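You operate a simulated robot arm through the tools that you are given. There is no shell and no other tool.

You run a simulated robot arm. Do the job below in one go: nothing can be reset, and whatever is moved stays where it is left.

Task
Set right what has fallen over on the dining table top. At the end: the small jar (marked "CUMIN") from the dining table top stands where the yellow bottle (marked "RINSE AID") stood; the blue double cream carton, which lies on its side on the dining table top, stands upright there; the yellow bottle is on the white plate; the buttermilk carton, which lies on its side on the dining table top, stands upright there; the grey peg is on the green plate; whatever was shut is shut again. Leave all else as you found it, and nothing knocked over. Set down upright: buttermilk carton, double cream carton, yellow bottle.

The check looks at the end state, three seconds after you hand in, the way a careful person would. Anything else that was tipped, shoved, dropped, spilled or broken makes it a failure.

Robot
A 7-joint arm with a two-finger parallel gripper, fixed in place. Base frame: the origin is at the foot of the arm, x ahead of it, y to its left, z up; the work surface is at about z = 0. Lengths are in cm, angles in rad, forces in N, time in s.
With the tool pointing down near the work surface it reaches from about 24 to 62 cm from the base axis. Its first joint turns from -1.152 to 1.152 rad. Payload 2.6 kg.
The TCP is the grasp point between the finger pads, 3 cm short of the fingertips. In the tool frame z runs along the fingers and y along their closing line. The gripper opens to 9.4 cm. The fingers are 2.8 cm wide and 1 cm thick; the gripper's body (5 by 9.6 cm) begins 5.5 cm behind the TCP.
Orientation is that of the tool frame in the base frame, as a unit quaternion [x, y, z, w]. With the fingers straight down and closing along the base's y, the tool's x points along the base's -x, its y along +y and its z along -z.

Tools
- The arm moves only by the tool jog_arm. Its argument "targets" is a list of rows, each an object of numbers (a shift or turn left out is 0, a gripper value left out holds the last): "x", "y", "z": the shift along the tool's x, y, z in mm; "rx", "ry", "rz": the turn, a rotation vector about the tool's x, y, z in rad; "claw": the gripper command, from -1 (fully open) to 1 (shut), values between in proportion. In form: [{"x": .., "y": .., "z": .., "rx": .., "ry": .., "rz": .., "claw": ..}, ...]. A call has 1 to 20 rows; each row is the pose to reach, as a shift and turn from the pose commanded when the call began, along the tool's axes at that moment. A row lasts 0.2 s, in which the tool goes at most 5 cm and 0.15 rad; a call with a longer step from one row to the next is refused whole, and so is a gripper value outside its range. Where a pose cannot be reached the arm comes as near as it can. A force on the tool above 40 N (or 10 N above the force at the start of the call, whichever is more), or a blocked arm, ends the call early, and 0.2 s more pass. The fingers move at their own pace (about 7.2 cm/s each) and stop on an object; they squeeze with about 26 N. The grip force told is the motor's: it shows also when the fingers shut on nothing. Time passes only in rows, and 0.2 s behind the last, so rows that repeat a pose let the fingers close. It gives the time, the measured TCP pose, the force on the tool (base axes), the opening and the grip force at its end, in the units of the frame above (readings bear some noise), with the torque about the TCP (base axes, N m) and any sound that the robot's microphone picked up.
- Cameras (640 x 400 px; columns grow to the right, rows downward): "scene" is fixed at [1.7, 42.63, 55.18]; the picture's right is [-0.89, -0.46, 0.00], its down [-0.31, 0.61, -0.73] and it looks along [0.33, -0.65, -0.68] (base axes); focal length 232 px, centre (320, 200). "wrist" rides on the gripper at [7.6, 1.4, -10.2] in the tool frame; the picture's right is [-0.18, 0.98, 0.00], its down [-0.75, -0.14, -0.64] and it looks along [-0.63, -0.12, 0.77] (tool axes); focal length 243 px, centre (320, 200). There is no depth. A picture from a camera that has moved, and an enlarged one, comes with that camera's place and axes in the base frame and with its lens.
- grab_frame(camera): a new picture of that camera. No time passes.
- enlarge(camera, box): a new picture of the part [left, top, right, bottom] of that camera's present view, enlarged. No time passes.
- sign_off(): hands the job in; it is judged then, once.

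Nothing tells you positions but the pictures and the camera data. Unless the task says otherwise, let go and move clear before handing in.

The tools are called after "Request:" as name(argument=value, ...) on one line, values as JSON. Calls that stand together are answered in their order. jog_arm: Moves the arm, as the interface text tells. Its arguments: {"type":"object","properties":{"targets":{"type":"array","items":{"type":"object","properties":{"x":{"type":"number"},"y":{"type":"number"},"z":{"type":"number"},"rx":{"type":"number"},"ry":{"type":"number"},"rz":{"type":"number"},"claw":{"type":"number"}}}}},"required":["targets"]} The other tools are called the same way: grab_frame (camera) takes a picture; enlarge (camera, box) takes an enlarged picture of a part of a camera's view; sign_off () hands the job in.

At the start:

```text
time: 0.0
tool_pos: [40.57, -8.58, 34.1]
tcp_rot: [0.0, 1.0, -0.001, 0.0]
wrist_force: [0.2, 1.1, -0.2]
ft_torque: [0.02, 0.02, 0.01]
width: 9.39
finger_force: 0.0
```

scene: 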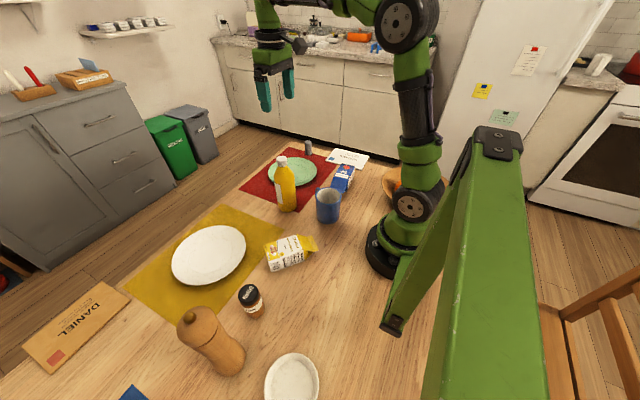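
wrist: 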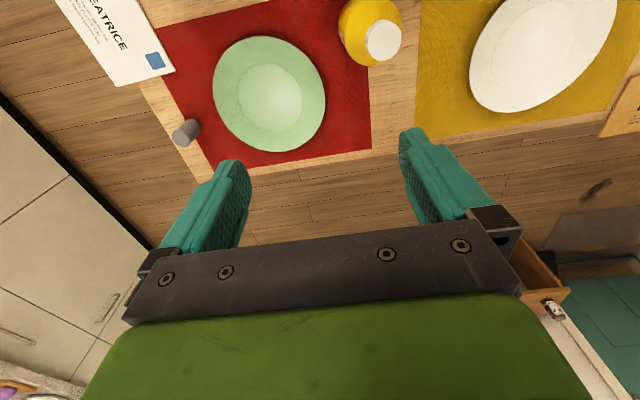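

The table has a yellow bottle, a green and a white plate, a grey peg near the green plate, two cartons lying down and a cumin jar. I'll look closer before moving.

Request:
enlarge(camera="scene", box=[230, 120, 430, 245])

Request:
enlarge(camera="scene", box=[120, 200, 360, 350])

Request:
enlarge(camera="scene", box=[160, 275, 360, 400])

Request:
enlarge(camera="wrist", box=[60, 0, 440, 238])

```text
3.20 times, centred on (330, 182) of scene
camera zoom: at [1.7, 42.63, 55.18], right [-0.89, -0.46, 0.0], down [-0.31, 0.61, -0.73], along [0.33, -0.65, -0.68], focal length 743 px, centre (288, 256)
```

zoom: 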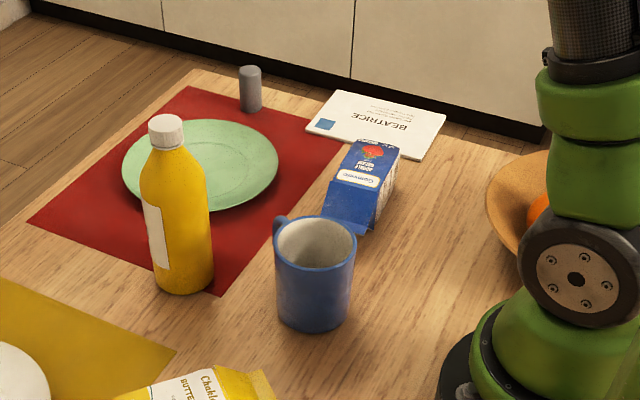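

```text
2.67 times, centred on (240, 275) of scene
camera zoom: at [1.7, 42.63, 55.18], right [-0.89, -0.46, 0.0], down [-0.31, 0.61, -0.73], along [0.33, -0.65, -0.68], focal length 620 px, centre (533, 0)
```

zoom: 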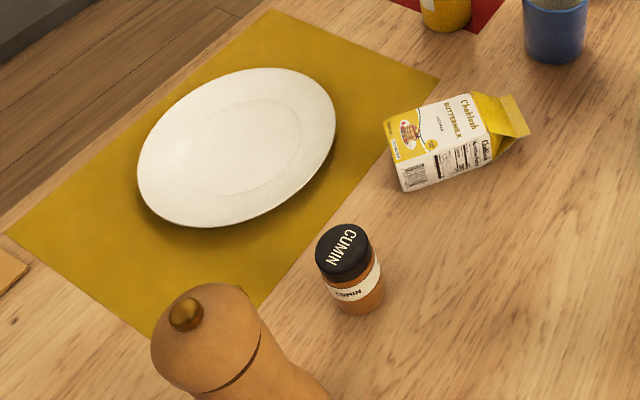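

```text
3.20 times, centred on (260, 338) of scene
camera zoom: at [1.7, 42.63, 55.18], right [-0.89, -0.46, 0.0], down [-0.31, 0.61, -0.73], along [0.33, -0.65, -0.68], focal length 743 px, centre (512, -240)
```

zoom: 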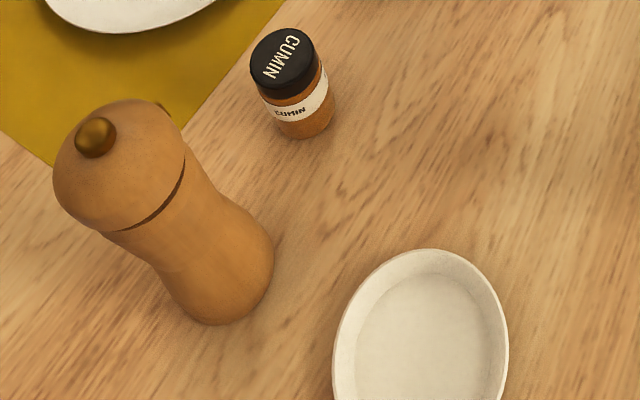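

```text
1.68 times, centred on (250, 119) of wrist
camera zoom: at [32.94, -7.03, 44.3], right [0.18, 0.98, 0.0], down [0.75, -0.14, 0.64], along [0.63, -0.12, -0.77], focal length 408 px, centre (438, 336)
```

zoom: 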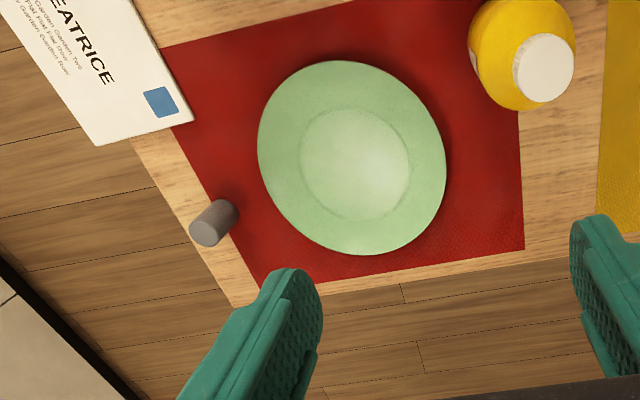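

I see the bottle near (37,-2), white plate near (45,24), green plate near (44.5,-18.5), peg near (47,-34.5), the cartons near (25,15) and (25.5,-21.5), and the jar near (25,30.5). I'll move the wrist camera over the buttermilk/jar side for a better look.

Request:
jog_arm(targets=[{"x": 21, "y": 41}, {"x": 42, "y": 82}, {"x": 63, "y": 123}, {"x": 84, "y": 164}, {"x": 106, "y": 206}, {"x": 106, "y": 206}])

Request:
grab_frame(camera="wrist")

Request:
grab_frame(camera="scene")

```text
time: 1.4
tool_pos: [29.93, 12.15, 34.07]
tcp_rot: [0.001, 1.0, 0.0, 0.0]
wrist_force: [0.9, -0.1, -0.3]
ft_torque: [-0.02, -0.01, -0.01]
width: 9.37
finger_force: 0.0
```

```text
taken
camera wrist: at [22.23, 13.55, 44.28], right [0.18, 0.98, 0.0], down [0.75, -0.14, 0.64], along [0.63, -0.12, -0.77], focal length 243 px, centre (320, 200)
```

wrist: 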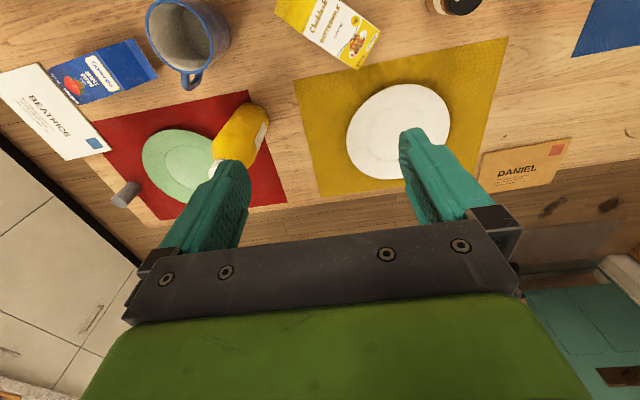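

```text
taken
```

scene: 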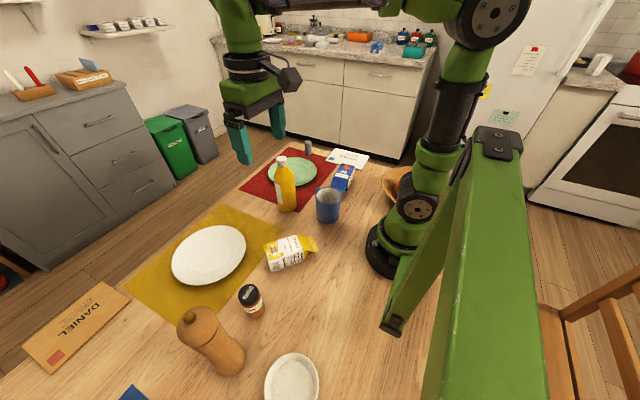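

The wrist view shows both cartons and the mug near the top of the picture. I'll enlarge these parts.

Request:
enlarge(camera="wrist", box=[0, 0, 240, 150])

Request:
enlarge(camera="wrist", box=[240, 0, 520, 175])

```text
2.67 times, centred on (120, 75) of wrist
camera zoom: at [22.23, 13.55, 44.28], right [0.18, 0.98, 0.0], down [0.75, -0.14, 0.64], along [0.63, -0.12, -0.77], focal length 647 px, centre (853, 533)
```

zoom: 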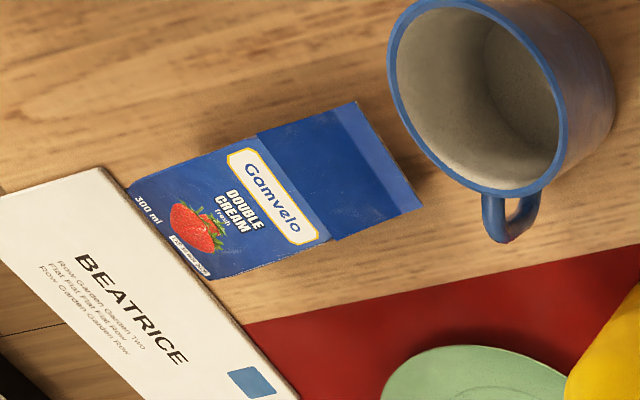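

```text
2.29 times, centred on (380, 88) of wrist
camera zoom: at [22.23, 13.55, 44.28], right [0.18, 0.98, 0.0], down [0.75, -0.14, 0.64], along [0.63, -0.12, -0.77], focal length 555 px, centre (183, 457)
```

zoom: 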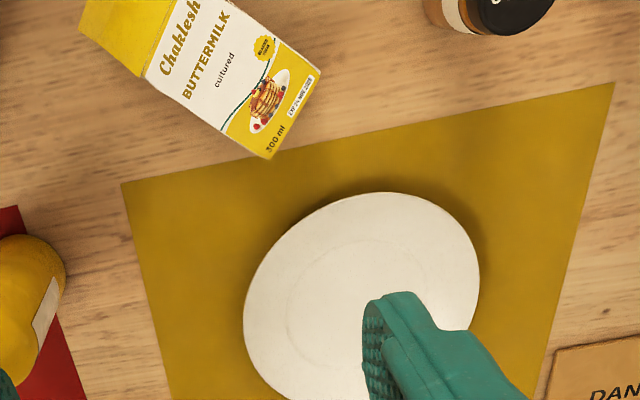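

Both cartons are about 5.2 cm square with about 8.7 cm bodies. The buttermilk lies at about (26,16) with its gable toward the base, and the cream at about (25,-22) with its gable toward +y. I'll go over the buttermilk, turn to its axis and test in the air how far the tool can tilt.

Request:
jog_arm(targets=[{"x": 6, "y": 6, "z": 0, "rz": -0.144}, {"x": 12, "y": 12, "z": 0, "rz": -0.288}, {"x": 18, "y": 18, "z": 20, "rz": -0.433}, {"x": 25, "y": 24, "z": 40, "rz": -0.577}, {"x": 31, "y": 30, "z": 60, "rz": -0.722}, {"x": 37.3, "y": 35.5, "z": 80, "rz": -0.866}, {"x": 37.3, "y": 35.5, "z": 80, "rz": -0.866}])

Request:
grab_frame(camera="wrist")

Request:
grab_frame(camera="scene")

```text
time: 3.0
tool_pos: [26.28, 15.58, 26.13]
tcp_rot: [-0.421, 0.907, 0.001, 0.0]
wrist_force: [-0.2, -0.3, -0.8]
ft_torque: [0.0, 0.0, -0.01]
width: 9.41
finger_force: 0.1
```

```text
taken
camera wrist: at [20.16, 10.79, 36.31], right [-0.63, 0.78, 0.0], down [0.59, 0.48, 0.64], along [0.5, 0.41, -0.77], focal length 243 px, centre (320, 200)
```

wrist: 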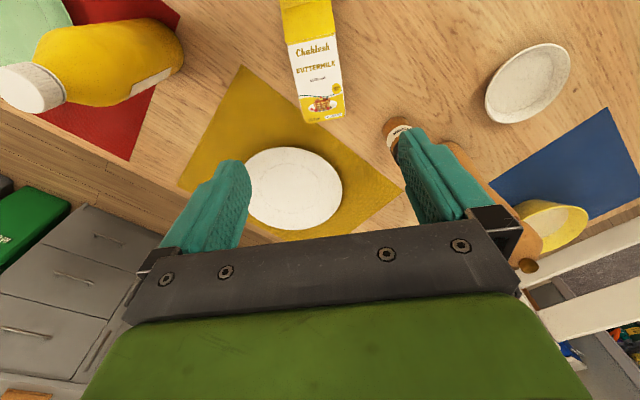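

```text
taken
```

scene: 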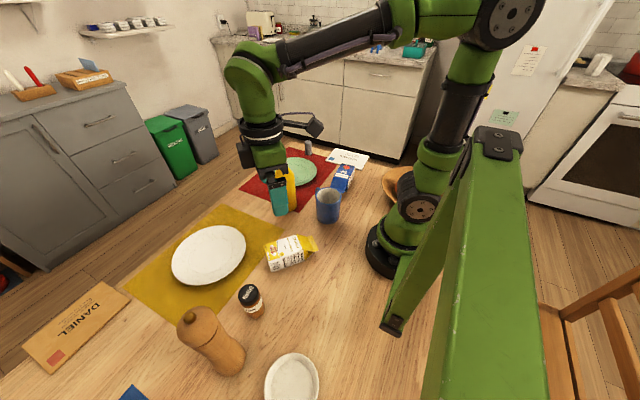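

Yaw went well and the tool is straight down over the buttermilk. I'll look closely at it to refine its place and axis.

Request:
enlarge(camera="wrist", box=[240, 0, 440, 125])

```text
3.20 times, centred on (340, 62) of wrist
camera zoom: at [20.16, 10.79, 36.31], right [-0.63, 0.78, 0.0], down [0.59, 0.48, 0.64], along [0.5, 0.41, -0.77], focal length 776 px, centre (256, 640)
```

zoom: 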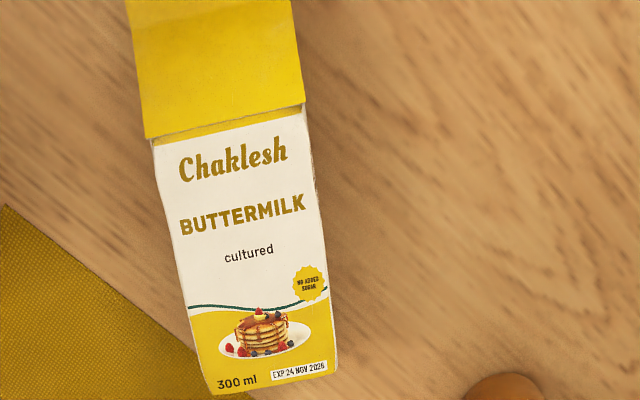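

The buttermilk's body is centred at about (26.3,15.5), its gable pointing along (-0.64,-0.77), matching the tool's x. I'll test tilts about the tool's y in the air.

Request:
jog_arm(targets=[{"ry": -0.14}, {"ry": -0.28}, {"ry": -0.42}, {"ry": -0.56}, {"ry": -0.7}, {"ry": -0.785}, {"ry": -0.785}, {"ry": -0.785}])

Request:
grab_frame(camera="scene")

```text
time: 4.8
tool_pos: [26.15, 15.73, 26.05]
tcp_rot: [-0.387, 0.839, 0.16, 0.347]
wrist_force: [-0.2, -0.8, 0.0]
ft_torque: [0.01, 0.01, 0.03]
width: 9.41
finger_force: 0.0
```

```text
taken
```

scene: 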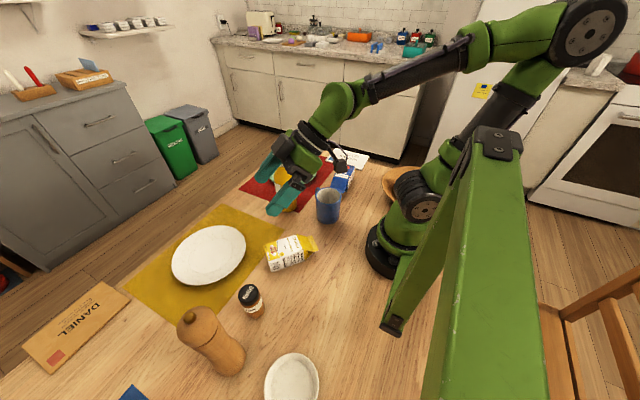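

Tilting 45° outward is fine. Next I test tilting inward.

Request:
jog_arm(targets=[{"ry": 0.14}, {"ry": 0.28}, {"ry": 0.42}, {"ry": 0.56}, {"ry": 0.7}, {"ry": 0.84}, {"ry": 0.98}, {"ry": 1.12}, {"ry": 1.26}, {"ry": 1.4}, {"ry": 1.54}, {"ry": 1.68}, {"ry": 1.82}, {"ry": 1.9}, {"ry": 1.9}])

Request:
grab_frame(camera="scene")

```text
time: 8.0
tool_pos: [25.36, 13.86, 23.96]
tcp_rot: [-0.357, 0.77, -0.222, -0.48]
wrist_force: [-0.3, 0.3, 0.3]
ft_torque: [0.02, -0.03, -0.02]
width: 9.39
finger_force: 0.2
out of reach, approached as far as the arm can: row 13, 14, 15
```

```text
taken
```

scene: 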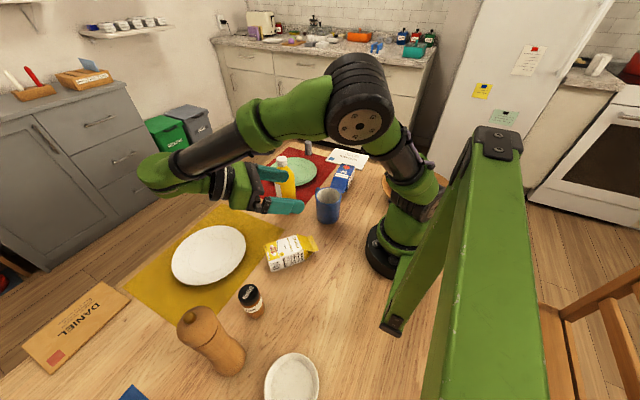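

Inward tilt reached 64° with a slight position miss at this height; lower down it should ease. I'll lower the tool 12 cm (still above the carton) at this tilt to test.

Request:
jog_arm(targets=[{"x": -36, "z": 17.6}, {"x": -72, "z": 35.2}, {"x": -107.7, "z": 52.8}, {"x": -107.7, "z": 52.8}])

Request:
grab_frame(camera="scene")

```text
time: 9.0
tool_pos: [25.51, 13.85, 11.84]
tcp_rot: [-0.356, 0.77, -0.222, -0.481]
wrist_force: [0.8, 0.2, -0.4]
ft_torque: [-0.01, 0.03, -0.02]
width: 9.41
finger_force: 0.1
```

```text
taken
```

scene: 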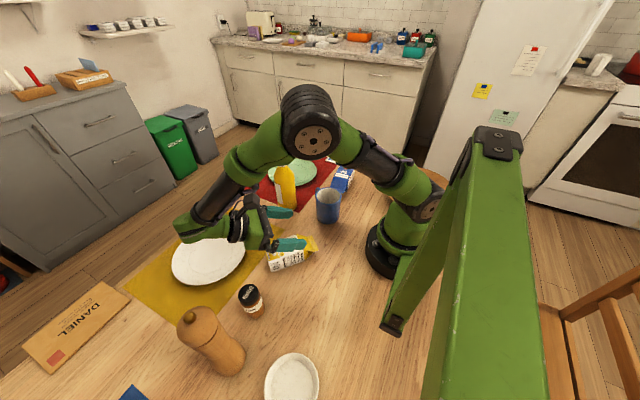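

The low, inward-tilted posture is reachable and clears everything. I'll swing to a 24° outward tilt above the buttermilk, ready to grasp its body.

Request:
jog_arm(targets=[{"ry": -0.14, "x": -4.2, "y": 5.2, "z": -12.2}, {"ry": -0.28, "x": -4.2, "y": 5.2, "z": -12.2}, {"ry": -0.42, "x": -4.2, "y": 5.2, "z": -12.2}, {"ry": -0.56, "x": -4.2, "y": 5.2, "z": -12.2}, {"ry": -0.7, "x": -4.2, "y": 5.2, "z": -12.2}, {"ry": -0.84, "x": -4.2, "y": 5.2, "z": -12.2}, {"ry": -0.98, "x": -4.2, "y": 5.2, "z": -12.2}, {"ry": -1.12, "x": -4.2, "y": 5.2, "z": -12.2}, {"ry": -1.26, "x": -4.2, "y": 5.2, "z": -12.2}, {"ry": -1.4, "x": -4.2, "y": 5.2, "z": -12.2}, {"ry": -1.535, "x": -4.2, "y": 5.2, "z": -12.2}, {"ry": -1.535, "x": -4.2, "y": 5.2, "z": -12.2}])

Request:
grab_frame(camera="scene")

Request:
grab_frame(camera="wrist")

```text
time: 11.6
tool_pos: [25.99, 15.2, 12.1]
tcp_rot: [-0.411, 0.888, 0.087, 0.189]
wrist_force: [-0.8, -0.9, 0.2]
ft_torque: [0.03, 0.03, 0.01]
width: 9.4
finger_force: 0.1
```

```text
taken
```

scene: 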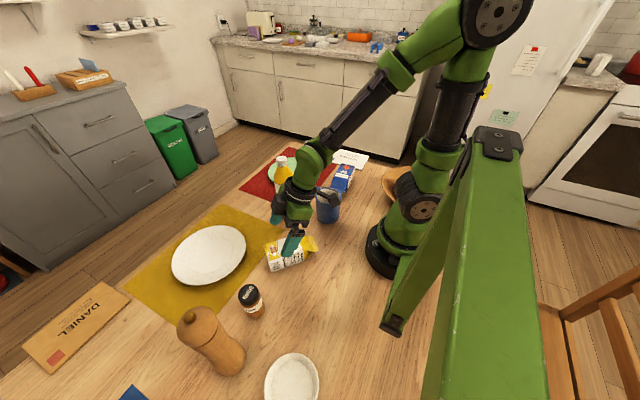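

```text
taken
camera wrist: at [17.53, 7.6, 18.33], right [-0.64, 0.76, 0.07], down [0.38, 0.23, 0.89], along [0.67, 0.6, -0.44], focal length 243 px, centre (320, 200)
```

wrist: 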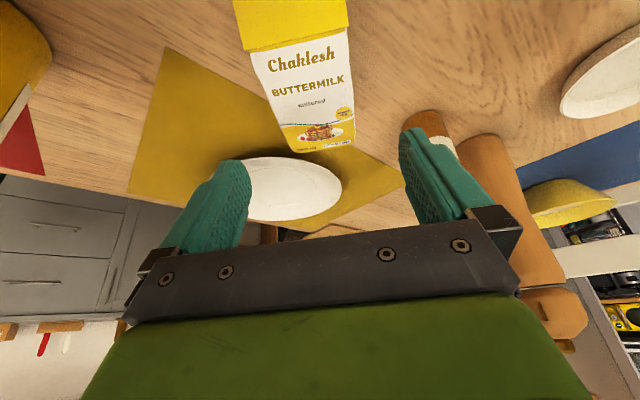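

The tool is centred over the carton at a 24° tilt. I'll lower it straight down to about z=3.8 with the fingers open.

Request:
jog_arm(targets=[{"x": 12.2, "z": 27.4}, {"x": 24.5, "z": 54.8}, {"x": 31, "z": 69}, {"x": 33.9, "z": 75.8}, {"x": 33.9, "z": 75.8}])

Request:
grab_frame(camera="scene")

Request:
enlarge(camera="scene", box=[220, 190, 360, 290])

Request:
grab_frame(camera="wrist")

```text
time: 12.8
tool_pos: [26.4, 15.39, 3.86]
tcp_rot: [-0.412, 0.888, 0.088, 0.186]
wrist_force: [-1.0, 0.1, -0.3]
ft_torque: [-0.01, 0.0, -0.04]
width: 9.4
finger_force: 0.0
out of reach, approached as far as the arm can: row 2, 3, 4, 5
```

```text
taken
```

scene: 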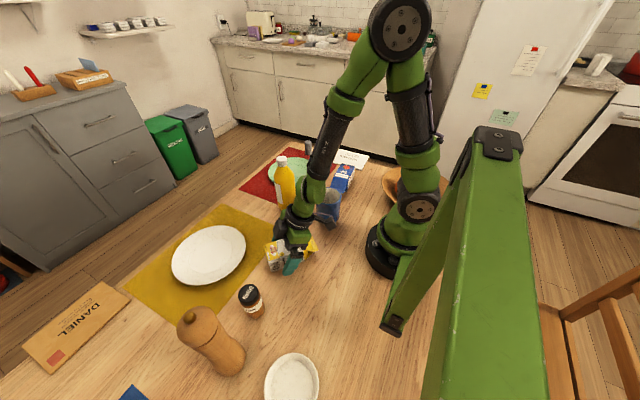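

```text
4.00 times, centred on (290, 240) of scene
camera zoom: at [1.7, 42.63, 55.18], right [-0.89, -0.46, 0.0], down [-0.31, 0.61, -0.73], along [0.33, -0.65, -0.68], focal length 929 px, centre (440, 40)
```

zoom: 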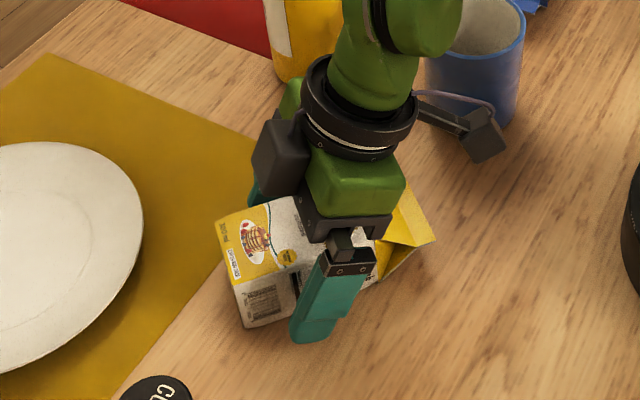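

```text
taken
camera wrist: at [18.11, 7.88, 10.12], right [-0.64, 0.76, 0.08], down [0.39, 0.23, 0.89], along [0.66, 0.6, -0.45], focal length 243 px, centre (320, 200)
```

wrist: 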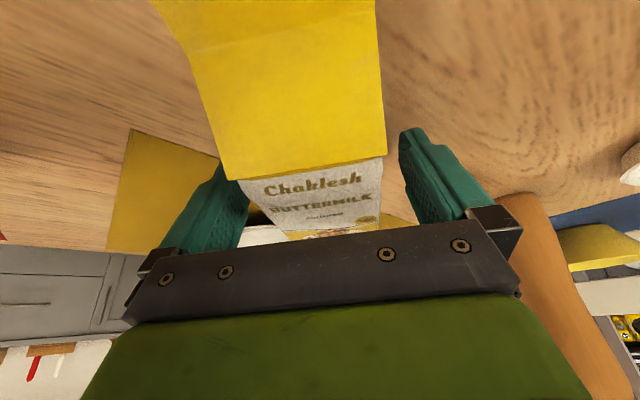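

The fingers straddle the carton body with the TCP near its middle. I'll close the gripper.

Request:
jog_arm(targets=[{"claw": 1}, {"claw": 1}, {"claw": 1}, {"claw": 1}, {"claw": 1}])

Request:
grab_frame(camera="wrist")

```text
time: 14.0
tool_pos: [26.42, 15.5, 3.89]
tcp_rot: [-0.41, 0.888, 0.087, 0.188]
wrist_force: [-0.6, 0.6, -0.3]
ft_torque: [0.14, -0.06, 0.02]
width: 6.13
finger_force: 26.0
```

```text
taken
camera wrist: at [18.11, 7.89, 10.14], right [-0.64, 0.76, 0.08], down [0.39, 0.23, 0.89], along [0.66, 0.6, -0.45], focal length 243 px, centre (320, 200)
```

wrist: 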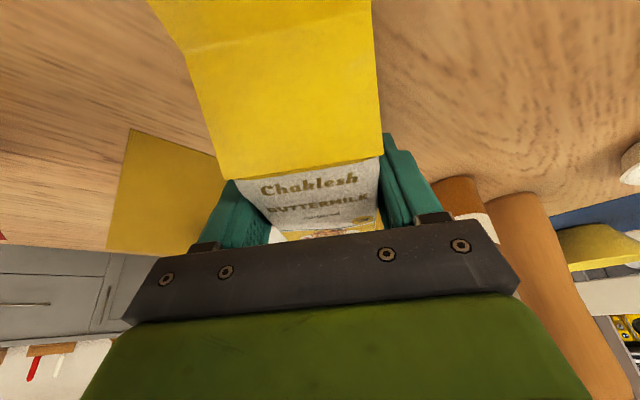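

The carton is gripped (width 6.1 cm, 26 N). I'll lift it gently and check.

Request:
jog_arm(targets=[{"x": -4, "z": -9}, {"x": -12, "z": -27}, {"x": -24, "z": -55}, {"x": -41, "z": -91}, {"x": -41, "z": -91}])

Request:
grab_frame(camera="wrist")

Request:
grab_frame(camera="scene")

```text
time: 15.2
tool_pos: [26.23, 15.46, 13.95]
tcp_rot: [-0.41, 0.888, 0.087, 0.189]
wrist_force: [0.1, 0.0, -3.9]
ft_torque: [0.01, 0.0, 0.02]
width: 6.14
finger_force: 26.6
```

```text
taken
camera wrist: at [18.04, 7.89, 20.18], right [-0.64, 0.77, 0.08], down [0.38, 0.23, 0.89], along [0.67, 0.6, -0.44], focal length 243 px, centre (320, 200)
```

wrist: 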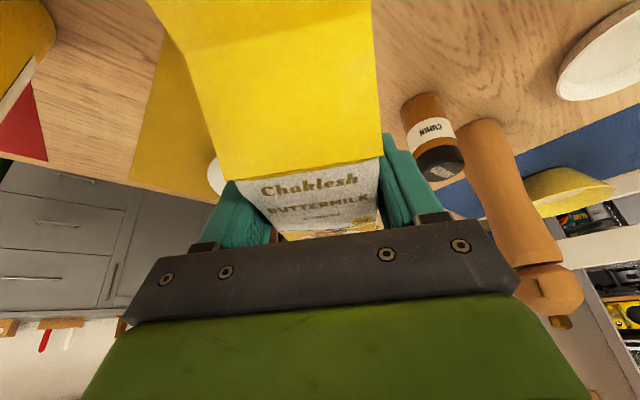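

```text
taken
```

scene: 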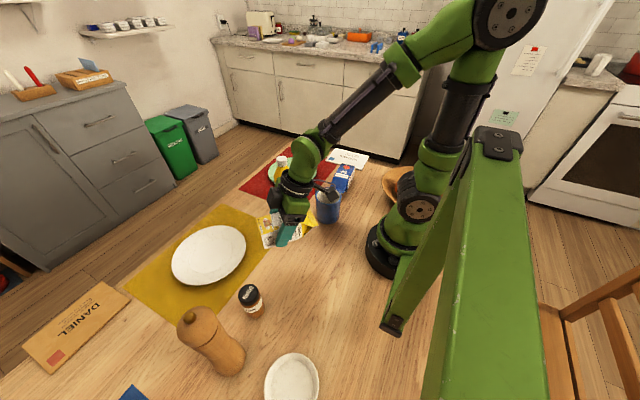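

It is held firmly (about 0.4 kg, almost no torque). I'll rotate it 90° about the closing axis so the gable goes up, sinking about 2.5 cm during the turn.

Request:
jog_arm(targets=[{"ry": 0.131, "x": 1, "z": 2}, {"ry": 0.262, "x": 2, "z": 4}, {"ry": 0.393, "x": 3, "z": 6}, {"ry": 0.524, "x": 4, "z": 8}, {"ry": 0.654, "x": 5, "z": 10}, {"ry": 0.785, "x": 6, "z": 12}, {"ry": 0.916, "x": 7, "z": 14}, {"ry": 1.047, "x": 8, "z": 16}, {"ry": 1.178, "x": 9, "z": 19}, {"ry": 1.309, "x": 10, "z": 22}, {"ry": 1.44, "x": 11, "z": 25}, {"ry": 1.571, "x": 12, "z": 27}, {"ry": 1.571, "x": 12, "z": 27}])

Request:
grab_frame(camera="wrist")

Request:
grab_frame(camera="scene")

```text
time: 18.0
tool_pos: [26.37, 15.45, 10.95]
tcp_rot: [-0.352, 0.761, -0.228, -0.494]
wrist_force: [0.3, 0.1, -2.4]
ft_torque: [0.04, 0.0, -0.02]
width: 6.14
finger_force: 25.9
```

```text
taken
camera wrist: at [29.4, 21.17, 22.03], right [-0.7, 0.69, -0.17], down [0.69, 0.59, -0.43], along [-0.2, -0.41, -0.89], focal length 243 px, centre (320, 200)
```

wrist: 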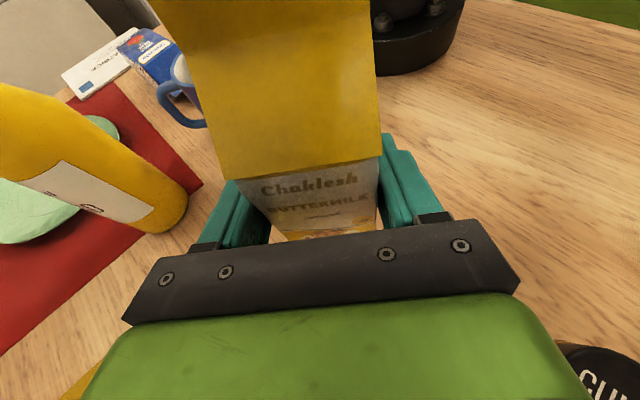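

```text
taken
```

scene: 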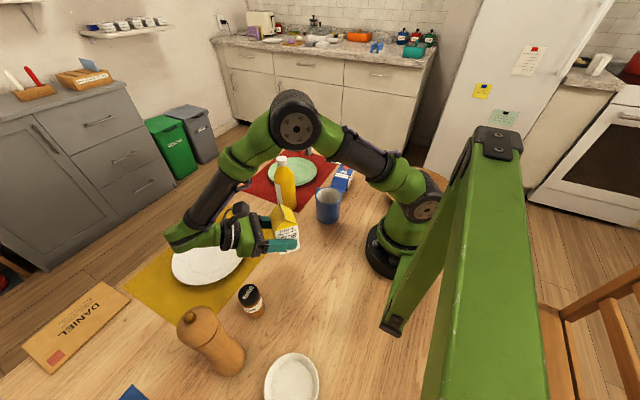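

The carton now hangs upright in the grip. I'll zoom in to see how far its bottom is from the table and whether the place below is clear.

Request:
enlarge(camera="scene", box=[200, 180, 360, 280])

```text
4.00 times, centred on (280, 230) of scene
camera zoom: at [1.7, 42.63, 55.18], right [-0.89, -0.46, 0.0], down [-0.31, 0.61, -0.73], along [0.33, -0.65, -0.68], focal length 929 px, centre (480, 80)
```

zoom: 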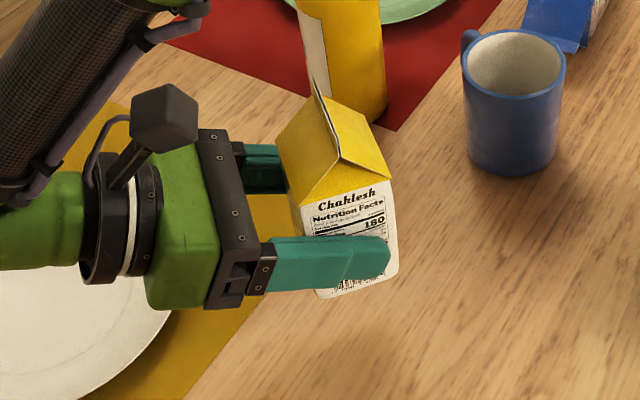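

The carton's bottom is about 4.4 cm under the TCP, i.e. at z≈6.5, over bare table at about (25.5,14.5). I'll lower it most of the way.

Request:
jog_arm(targets=[{"x": -18, "z": 8}, {"x": -36, "z": 16}, {"x": -46, "z": 20.5}, {"x": -52, "z": 23.2}, {"x": -52, "z": 23.2}])

Request:
enlarge(camera="scene", box=[200, 180, 360, 280])

```text
time: 19.2
tool_pos: [26.42, 15.59, 5.15]
tcp_rot: [-0.351, 0.763, -0.227, -0.494]
wrist_force: [-0.4, -0.2, -3.3]
ft_torque: [0.03, -0.02, -0.03]
width: 6.16
finger_force: 25.6
```

```text
4.00 times, centred on (280, 230) of scene
camera zoom: at [1.7, 42.63, 55.18], right [-0.89, -0.46, 0.0], down [-0.31, 0.61, -0.73], along [0.33, -0.65, -0.68], focal length 929 px, centre (480, 80)
```

zoom: 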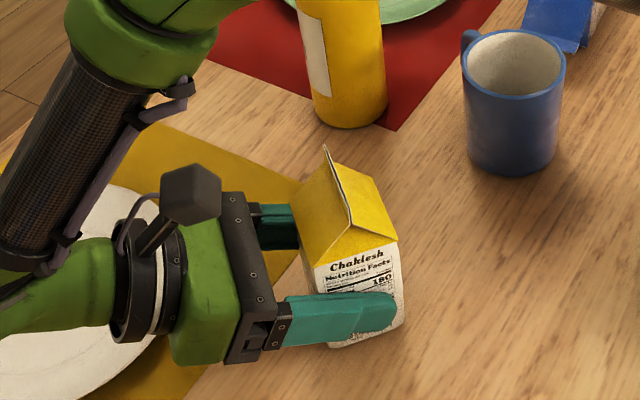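

Still just above the table. I'll lower in 2 mm steps until the force shows contact.

Request:
jog_arm(targets=[{"x": -1.8, "z": 0.8}, {"x": -3.6, "z": 1.6}, {"x": -3.6, "z": 1.6}])

Request:
jog_arm(targets=[{"x": -0.9, "z": 0.4}, {"x": -1.8, "z": 0.8}, {"x": -1.8, "z": 0.8}])

```text
time: 20.0
tool_pos: [26.35, 15.42, 4.95]
tcp_rot: [-0.352, 0.762, -0.228, -0.494]
wrist_force: [0.1, -0.5, -2.9]
ft_torque: [0.04, -0.03, 0.03]
width: 6.12
finger_force: 25.6
```

```text
time: 20.8
tool_pos: [26.46, 15.45, 4.77]
tcp_rot: [-0.351, 0.762, -0.228, -0.494]
wrist_force: [-0.4, 0.7, 23.1]
ft_torque: [0.17, -0.11, -0.07]
width: 6.13
finger_force: 25.9
```

The carton is resting on the table. I'll ease off about 1 mm and open the fingers.

Request:
jog_arm(targets=[{"x": 1.0, "z": -0.4}, {"x": 1.0, "z": -0.4}])

Request:
jog_arm(targets=[{"claw": 0.2}, {"claw": 0.0}, {"claw": -0.3}, {"claw": -0.7}, {"claw": -1}, {"claw": -1}])

Request:
enlarge(camera="scene", box=[200, 180, 360, 280])

Request:
grab_frame(camera="wrist")

```text
time: 21.4
tool_pos: [26.41, 15.45, 4.69]
tcp_rot: [-0.353, 0.761, -0.228, -0.494]
wrist_force: [1.9, 3.6, 5.8]
ft_torque: [0.11, -0.45, 0.07]
width: 6.12
finger_force: 26.0
```

```text
time: 22.8
tool_pos: [26.36, 15.43, 4.7]
tcp_rot: [-0.353, 0.761, -0.229, -0.494]
wrist_force: [0.1, -0.2, 0.3]
ft_torque: [0.02, -0.01, -0.01]
width: 9.39
finger_force: 0.1
```

```text
4.00 times, centred on (280, 230) of scene
camera zoom: at [1.7, 42.63, 55.18], right [-0.89, -0.46, 0.0], down [-0.31, 0.61, -0.73], along [0.33, -0.65, -0.68], focal length 929 px, centre (480, 80)
```

zoom: 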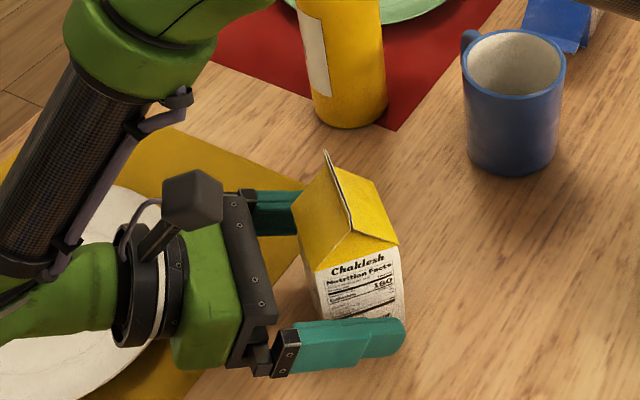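

```text
taken
camera wrist: at [29.38, 21.13, 15.86], right [-0.7, 0.69, -0.17], down [0.69, 0.59, -0.43], along [-0.2, -0.41, -0.89], focal length 243 px, centre (320, 200)
```

wrist: 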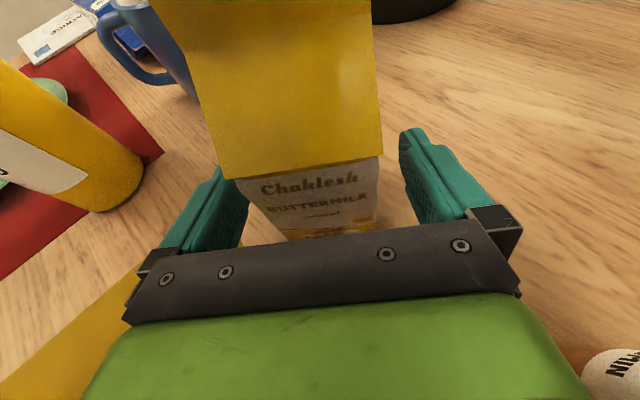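

The buttermilk stands upright with the fingers free on both sides. I'll back off along the tool axis and then go up.

Request:
jog_arm(targets=[{"z": -20}, {"z": -45}, {"z": -75}, {"x": 25, "z": -95}, {"x": 60, "z": -112}, {"x": 100, "z": -128}, {"x": 140, "z": -140}, {"x": 140, "z": -140}])

Request:
grab_frame(camera="scene")

```text
time: 24.6
tool_pos: [29.57, 13.7, 21.23]
tcp_rot: [-0.344, 0.768, -0.221, -0.493]
wrist_force: [-0.6, -0.2, -0.8]
ft_torque: [0.0, -0.01, 0.03]
width: 9.4
finger_force: 0.0
out of reach, approached as far as the arm can: row 4, 5, 6, 7, 8
```

```text
taken
```

scene: 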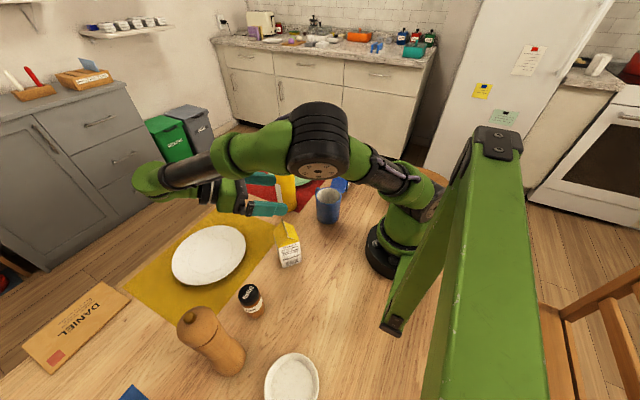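

The buttermilk stands by itself at about (25.5,14.5). Next I bring the tool back to vertical and raise it, before heading to the cream carton.

Request:
jog_arm(targets=[{"ry": -0.14}, {"ry": -0.28}, {"ry": -0.42}, {"ry": -0.56, "x": 9, "z": -4}, {"ry": -0.7, "x": 18, "z": -8}, {"ry": -0.84, "x": 27, "z": -12}, {"ry": -0.98, "x": 40, "z": -18}, {"ry": -1.12, "x": 50, "z": -23}, {"ry": -1.141, "x": 54.5, "z": -25}, {"ry": -1.141, "x": 54.5, "z": -25}])

Request:
grab_frame(camera="wrist")

Request:
grab_frame(camera="scene")

```text
time: 26.8
tool_pos: [29.72, 13.69, 27.06]
tcp_rot: [-0.42, 0.908, -0.003, -0.004]
wrist_force: [0.0, -0.1, 0.5]
ft_torque: [-0.02, 0.03, -0.01]
width: 9.39
finger_force: 0.0
```

```text
taken
camera wrist: at [23.74, 8.97, 37.31], right [-0.63, 0.78, 0.0], down [0.6, 0.49, 0.64], along [0.49, 0.4, -0.77], focal length 243 px, centre (320, 200)
```

wrist: 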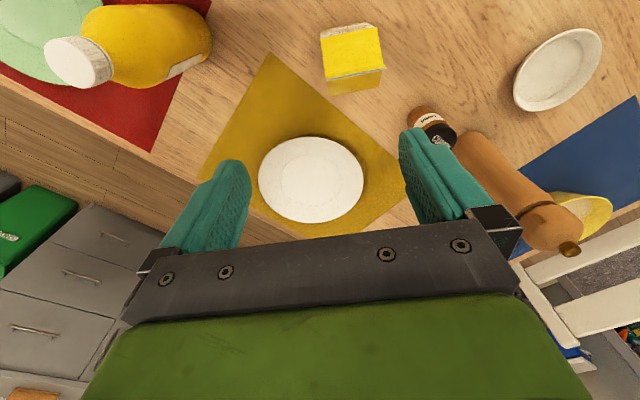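

```text
taken
```

scene: 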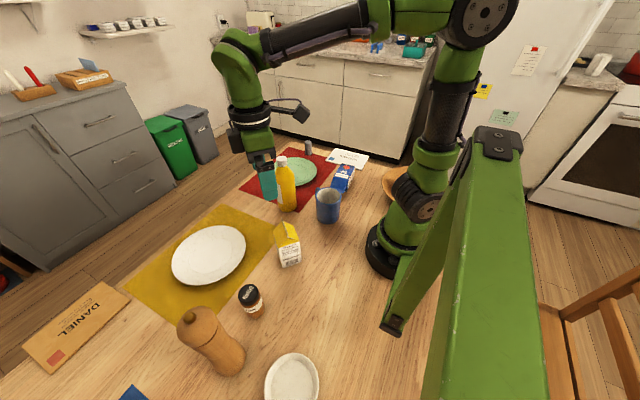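

The buttermilk is upright. Now I travel at z=27 to the cream carton, turning the tool so its x axis points along that carton's gable.

Request:
jog_arm(targets=[{"x": 18, "y": -11.5, "rz": 0.14}, {"x": 36, "y": -23, "rz": 0.28}, {"x": 54, "y": -34.5, "rz": 0.42}, {"x": 72, "y": -46, "rz": 0.56}, {"x": 90, "y": -57.5, "rz": 0.7}, {"x": 108, "y": -69, "rz": 0.84}, {"x": 126, "y": -80.5, "rz": 0.98}, {"x": 144, "y": -92, "rz": 1.12}, {"x": 162, "y": -103.5, "rz": 1.26}, {"x": 180, "y": -115, "rz": 1.4}, {"x": 198, "y": -126.5, "rz": 1.54}, {"x": 216, "y": -138, "rz": 1.68}, {"x": 234, "y": -150, "rz": 1.82}, {"x": 252, "y": -162, "rz": 1.96}, {"x": 270, "y": -174, "rz": 2.1}, {"x": 288, "y": -186, "rz": 2.24}, {"x": 303, "y": -196, "rz": 2.36}, {"x": 303, "y": -196, "rz": 2.36}])

Request:
grab_frame(camera="wrist")

Request:
grab_frame(camera="scene")

```text
time: 30.6
tool_pos: [25.06, -22.09, 27.24]
tcp_rot: [0.68, 0.733, -0.005, 0.0]
wrist_force: [-0.3, 0.2, 0.2]
ft_torque: [0.0, 0.0, -0.02]
width: 9.39
finger_force: 0.0
```

```text
taken
camera wrist: at [25.94, -14.3, 37.43], right [0.99, -0.11, -0.01], down [-0.08, -0.76, 0.65], along [-0.08, -0.64, -0.76], focal length 243 px, centre (320, 200)
```

wrist: 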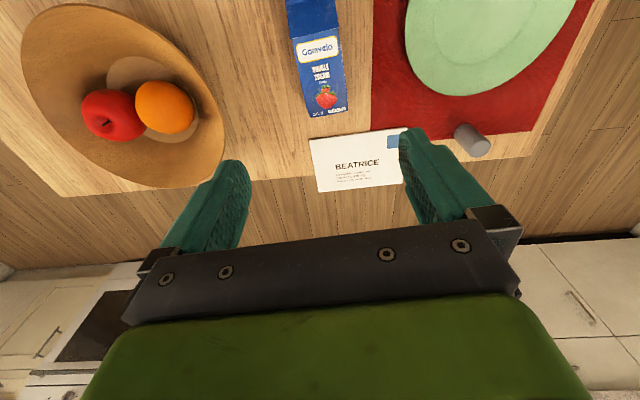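

```text
taken
```

scene: 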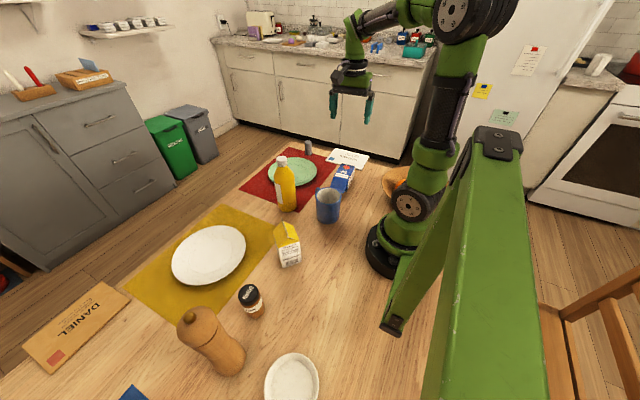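

I'm over the cream carton, with the fruit bowl to its base side, the letter beyond its bottom end and the peg further out. I'll enlarge to measure.

Request:
enlarge(camera="wrist", box=[230, 0, 430, 125])

Request:
enlarge(camera="wrist", box=[0, 0, 320, 200])

```text
3.20 times, centred on (330, 62) of wrist
camera zoom: at [25.94, -14.3, 37.43], right [0.99, -0.11, -0.01], down [-0.08, -0.76, 0.65], along [-0.08, -0.64, -0.76], focal length 776 px, centre (288, 640)
```

zoom: 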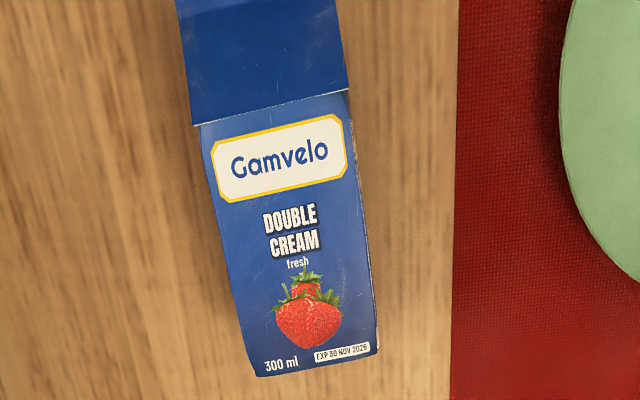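

```text
2.00 times, centred on (160, 100) of wrist
camera zoom: at [25.94, -14.3, 37.43], right [0.99, -0.11, -0.01], down [-0.08, -0.76, 0.65], along [-0.08, -0.64, -0.76], focal length 485 px, centre (640, 400)
```

zoom: 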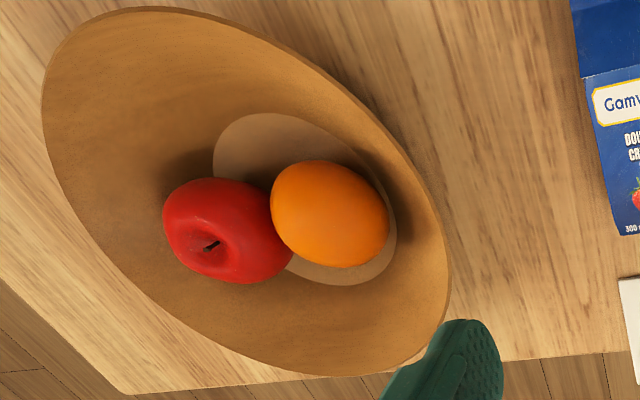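

The cream carton's body is centred at (25.1,-21.9) and the tool's x axis already matches its axis. I'll tilt 14° with the hand leaning to +y and descend to z=12 first.

Request:
jog_arm(targets=[{"ry": -0.125, "x": 2, "z": 20}, {"ry": -0.25, "x": 4, "z": 50}, {"ry": -0.25, "x": 4, "z": 90}, {"ry": -0.25, "x": 4, "z": 125}, {"ry": -0.25, "x": 4, "z": 152}, {"ry": -0.25, "x": 4, "z": 152}])

Request:
grab_frame(camera="scene")

Request:
grab_frame(camera="wrist")

```text
time: 32.0
tool_pos: [24.9, -21.69, 12.26]
tcp_rot: [0.674, 0.728, -0.089, 0.091]
wrist_force: [-0.6, 0.0, 0.6]
ft_torque: [-0.01, 0.0, -0.05]
width: 9.39
finger_force: 0.1
```

```text
taken
```

scene: 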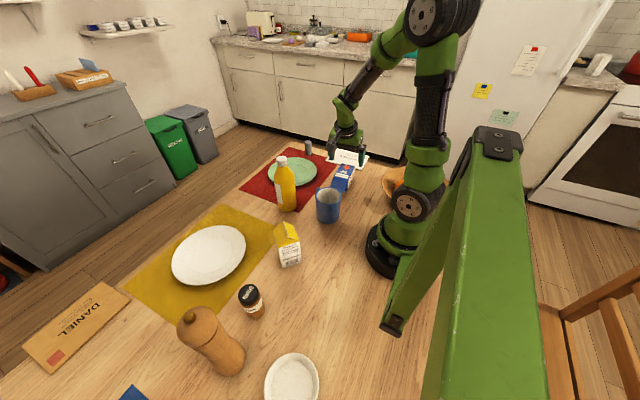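

```text
taken
camera wrist: at [25.61, -11.64, 20.04], right [0.99, -0.1, 0.04], down [-0.09, -0.57, 0.81], along [-0.06, -0.81, -0.58], focal length 243 px, centre (320, 200)
```

wrist: 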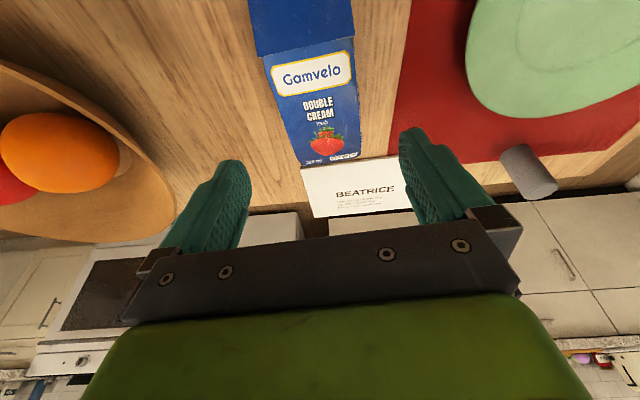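

Alignment looks good. I'll descend to z≈3.8.

Request:
jog_arm(targets=[{"x": 7, "y": 1, "z": 27}, {"x": 14, "y": 1.5, "z": 54}, {"x": 19, "y": 1.5, "z": 73}, {"x": 21.3, "y": 1.5, "z": 82}, {"x": 21.3, "y": 1.5, "z": 82}])

Request:
grab_frame(camera="wrist")

Request:
enlarge(camera="scene", box=[280, 120, 400, 195])

```text
time: 33.2
tool_pos: [24.98, -21.75, 3.73]
tcp_rot: [0.673, 0.728, -0.089, 0.093]
wrist_force: [-0.3, -0.7, -0.3]
ft_torque: [0.01, 0.02, -0.01]
width: 9.43
finger_force: 0.1
```

```text
taken
camera wrist: at [25.73, -11.62, 11.61], right [0.99, -0.1, 0.04], down [-0.09, -0.57, 0.81], along [-0.06, -0.81, -0.58], focal length 243 px, centre (320, 200)
```

wrist: 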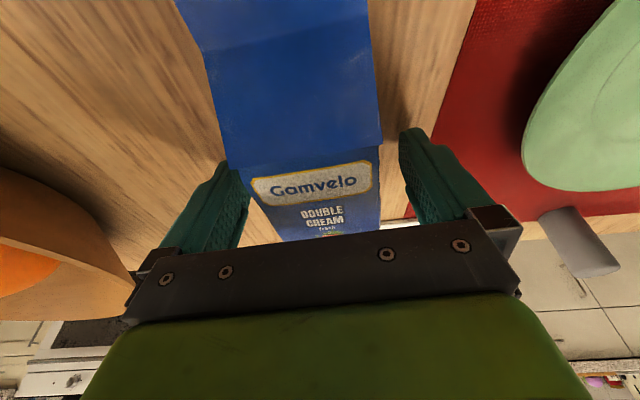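

```text
5.33 times, centred on (340, 158) of scene
camera zoom: at [1.7, 42.63, 55.18], right [-0.89, -0.46, 0.0], down [-0.31, 0.61, -0.73], along [0.33, -0.65, -0.68], focal length 1239 px, centre (213, 427)
```

zoom: 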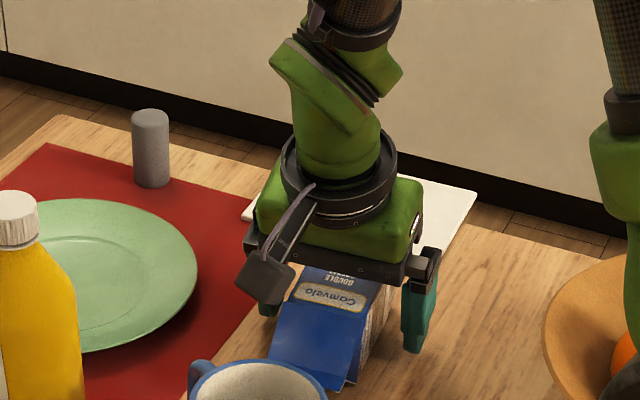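

Both fingers straddle the carton. I'll close.

Request:
jog_arm(targets=[{"claw": 1}, {"claw": 1}, {"claw": 1}, {"claw": 1}, {"claw": 1}])

Request:
jog_arm(targets=[{"x": -2.5, "z": -9.7}, {"x": -7.5, "z": -29}, {"x": -15, "z": -58}, {"x": -25, "z": -97}, {"x": -25, "z": -97}])

Request:
grab_frame(camera="wrist")

Request:
grab_frame(camera="scene")

```text
time: 34.4
tool_pos: [25.06, -21.73, 3.71]
tcp_rot: [0.674, 0.728, -0.09, 0.092]
wrist_force: [1.2, 0.2, 0.6]
ft_torque: [-0.04, -0.12, 0.05]
width: 6.12
finger_force: 26.1
```

```text
time: 35.6
tool_pos: [25.1, -21.76, 13.54]
tcp_rot: [0.674, 0.728, -0.089, 0.091]
wrist_force: [-0.2, 0.2, -3.0]
ft_torque: [-0.03, -0.03, 0.0]
width: 6.11
finger_force: 26.0
```

```text
taken
camera wrist: at [25.8, -11.59, 21.56], right [0.99, -0.1, 0.04], down [-0.09, -0.57, 0.81], along [-0.06, -0.81, -0.58], focal length 243 px, centre (320, 200)
```

wrist: 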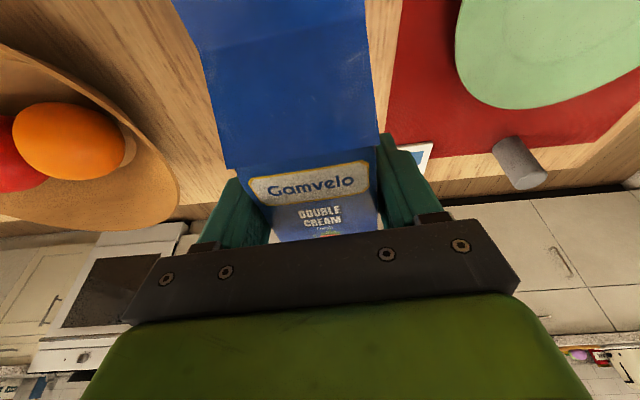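

```text
taken
```

scene: 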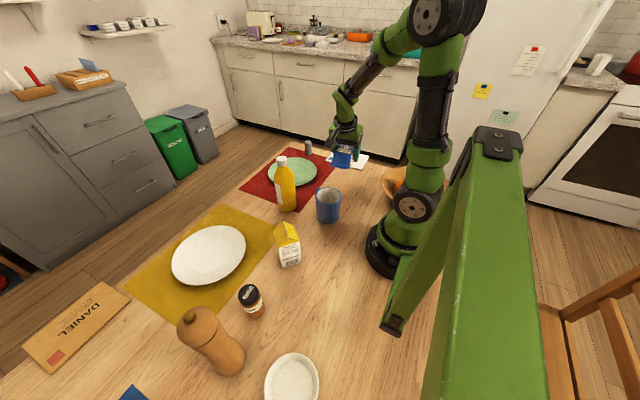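

The cream carton is lifted. I'll bring the tool vertical, then yaw it a little toward the radial direction before tilting.

Request:
jog_arm(targets=[{"ry": 0.127}, {"ry": 0.254}, {"ry": 0.254}])

Request:
jog_arm(targets=[{"rz": -0.12}, {"rz": -0.24}, {"rz": -0.36}, {"rz": -0.36}])

Request:
jog_arm(targets=[{"ry": 0.13}, {"ry": 0.26}, {"ry": 0.39}, {"ry": 0.52}, {"ry": 0.65, "z": 5}, {"ry": 0.78, "z": 10}, {"ry": 0.91, "z": 15}, {"ry": 1.04, "z": 20}, {"ry": 1.15, "z": 25}, {"ry": 1.15, "z": 25}])

Request:
grab_frame(camera="scene")

Request:
grab_frame(camera="wrist")

```text
time: 36.4
tool_pos: [25.1, -21.64, 13.57]
tcp_rot: [0.68, 0.733, -0.003, -0.001]
wrist_force: [0.0, -0.2, -3.8]
ft_torque: [-0.03, -0.02, 0.02]
width: 6.1
finger_force: 26.1
```

```text
time: 37.4
tool_pos: [25.09, -21.66, 13.69]
tcp_rot: [0.536, 0.844, -0.003, -0.002]
wrist_force: [-0.1, -0.1, -3.1]
ft_torque: [-0.03, -0.02, 0.03]
width: 6.14
finger_force: 26.0
```

```text
time: 39.6
tool_pos: [25.03, -21.67, 11.12]
tcp_rot: [0.453, 0.707, 0.29, -0.46]
wrist_force: [-0.2, 0.0, -2.3]
ft_torque: [-0.03, 0.0, 0.0]
width: 6.12
finger_force: 26.3
```

```text
taken
```

scene: 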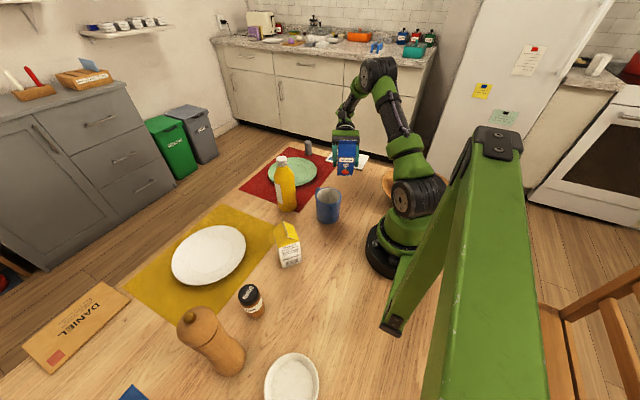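

```text
taken
camera wrist: at [29.08, -26.7, 22.25], right [0.92, 0.35, -0.18], down [0.25, -0.87, -0.43], along [-0.3, 0.35, -0.89], focal length 243 px, centre (320, 200)
```

wrist: 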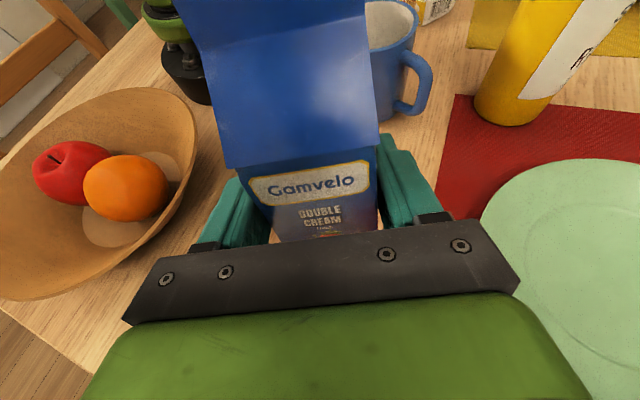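

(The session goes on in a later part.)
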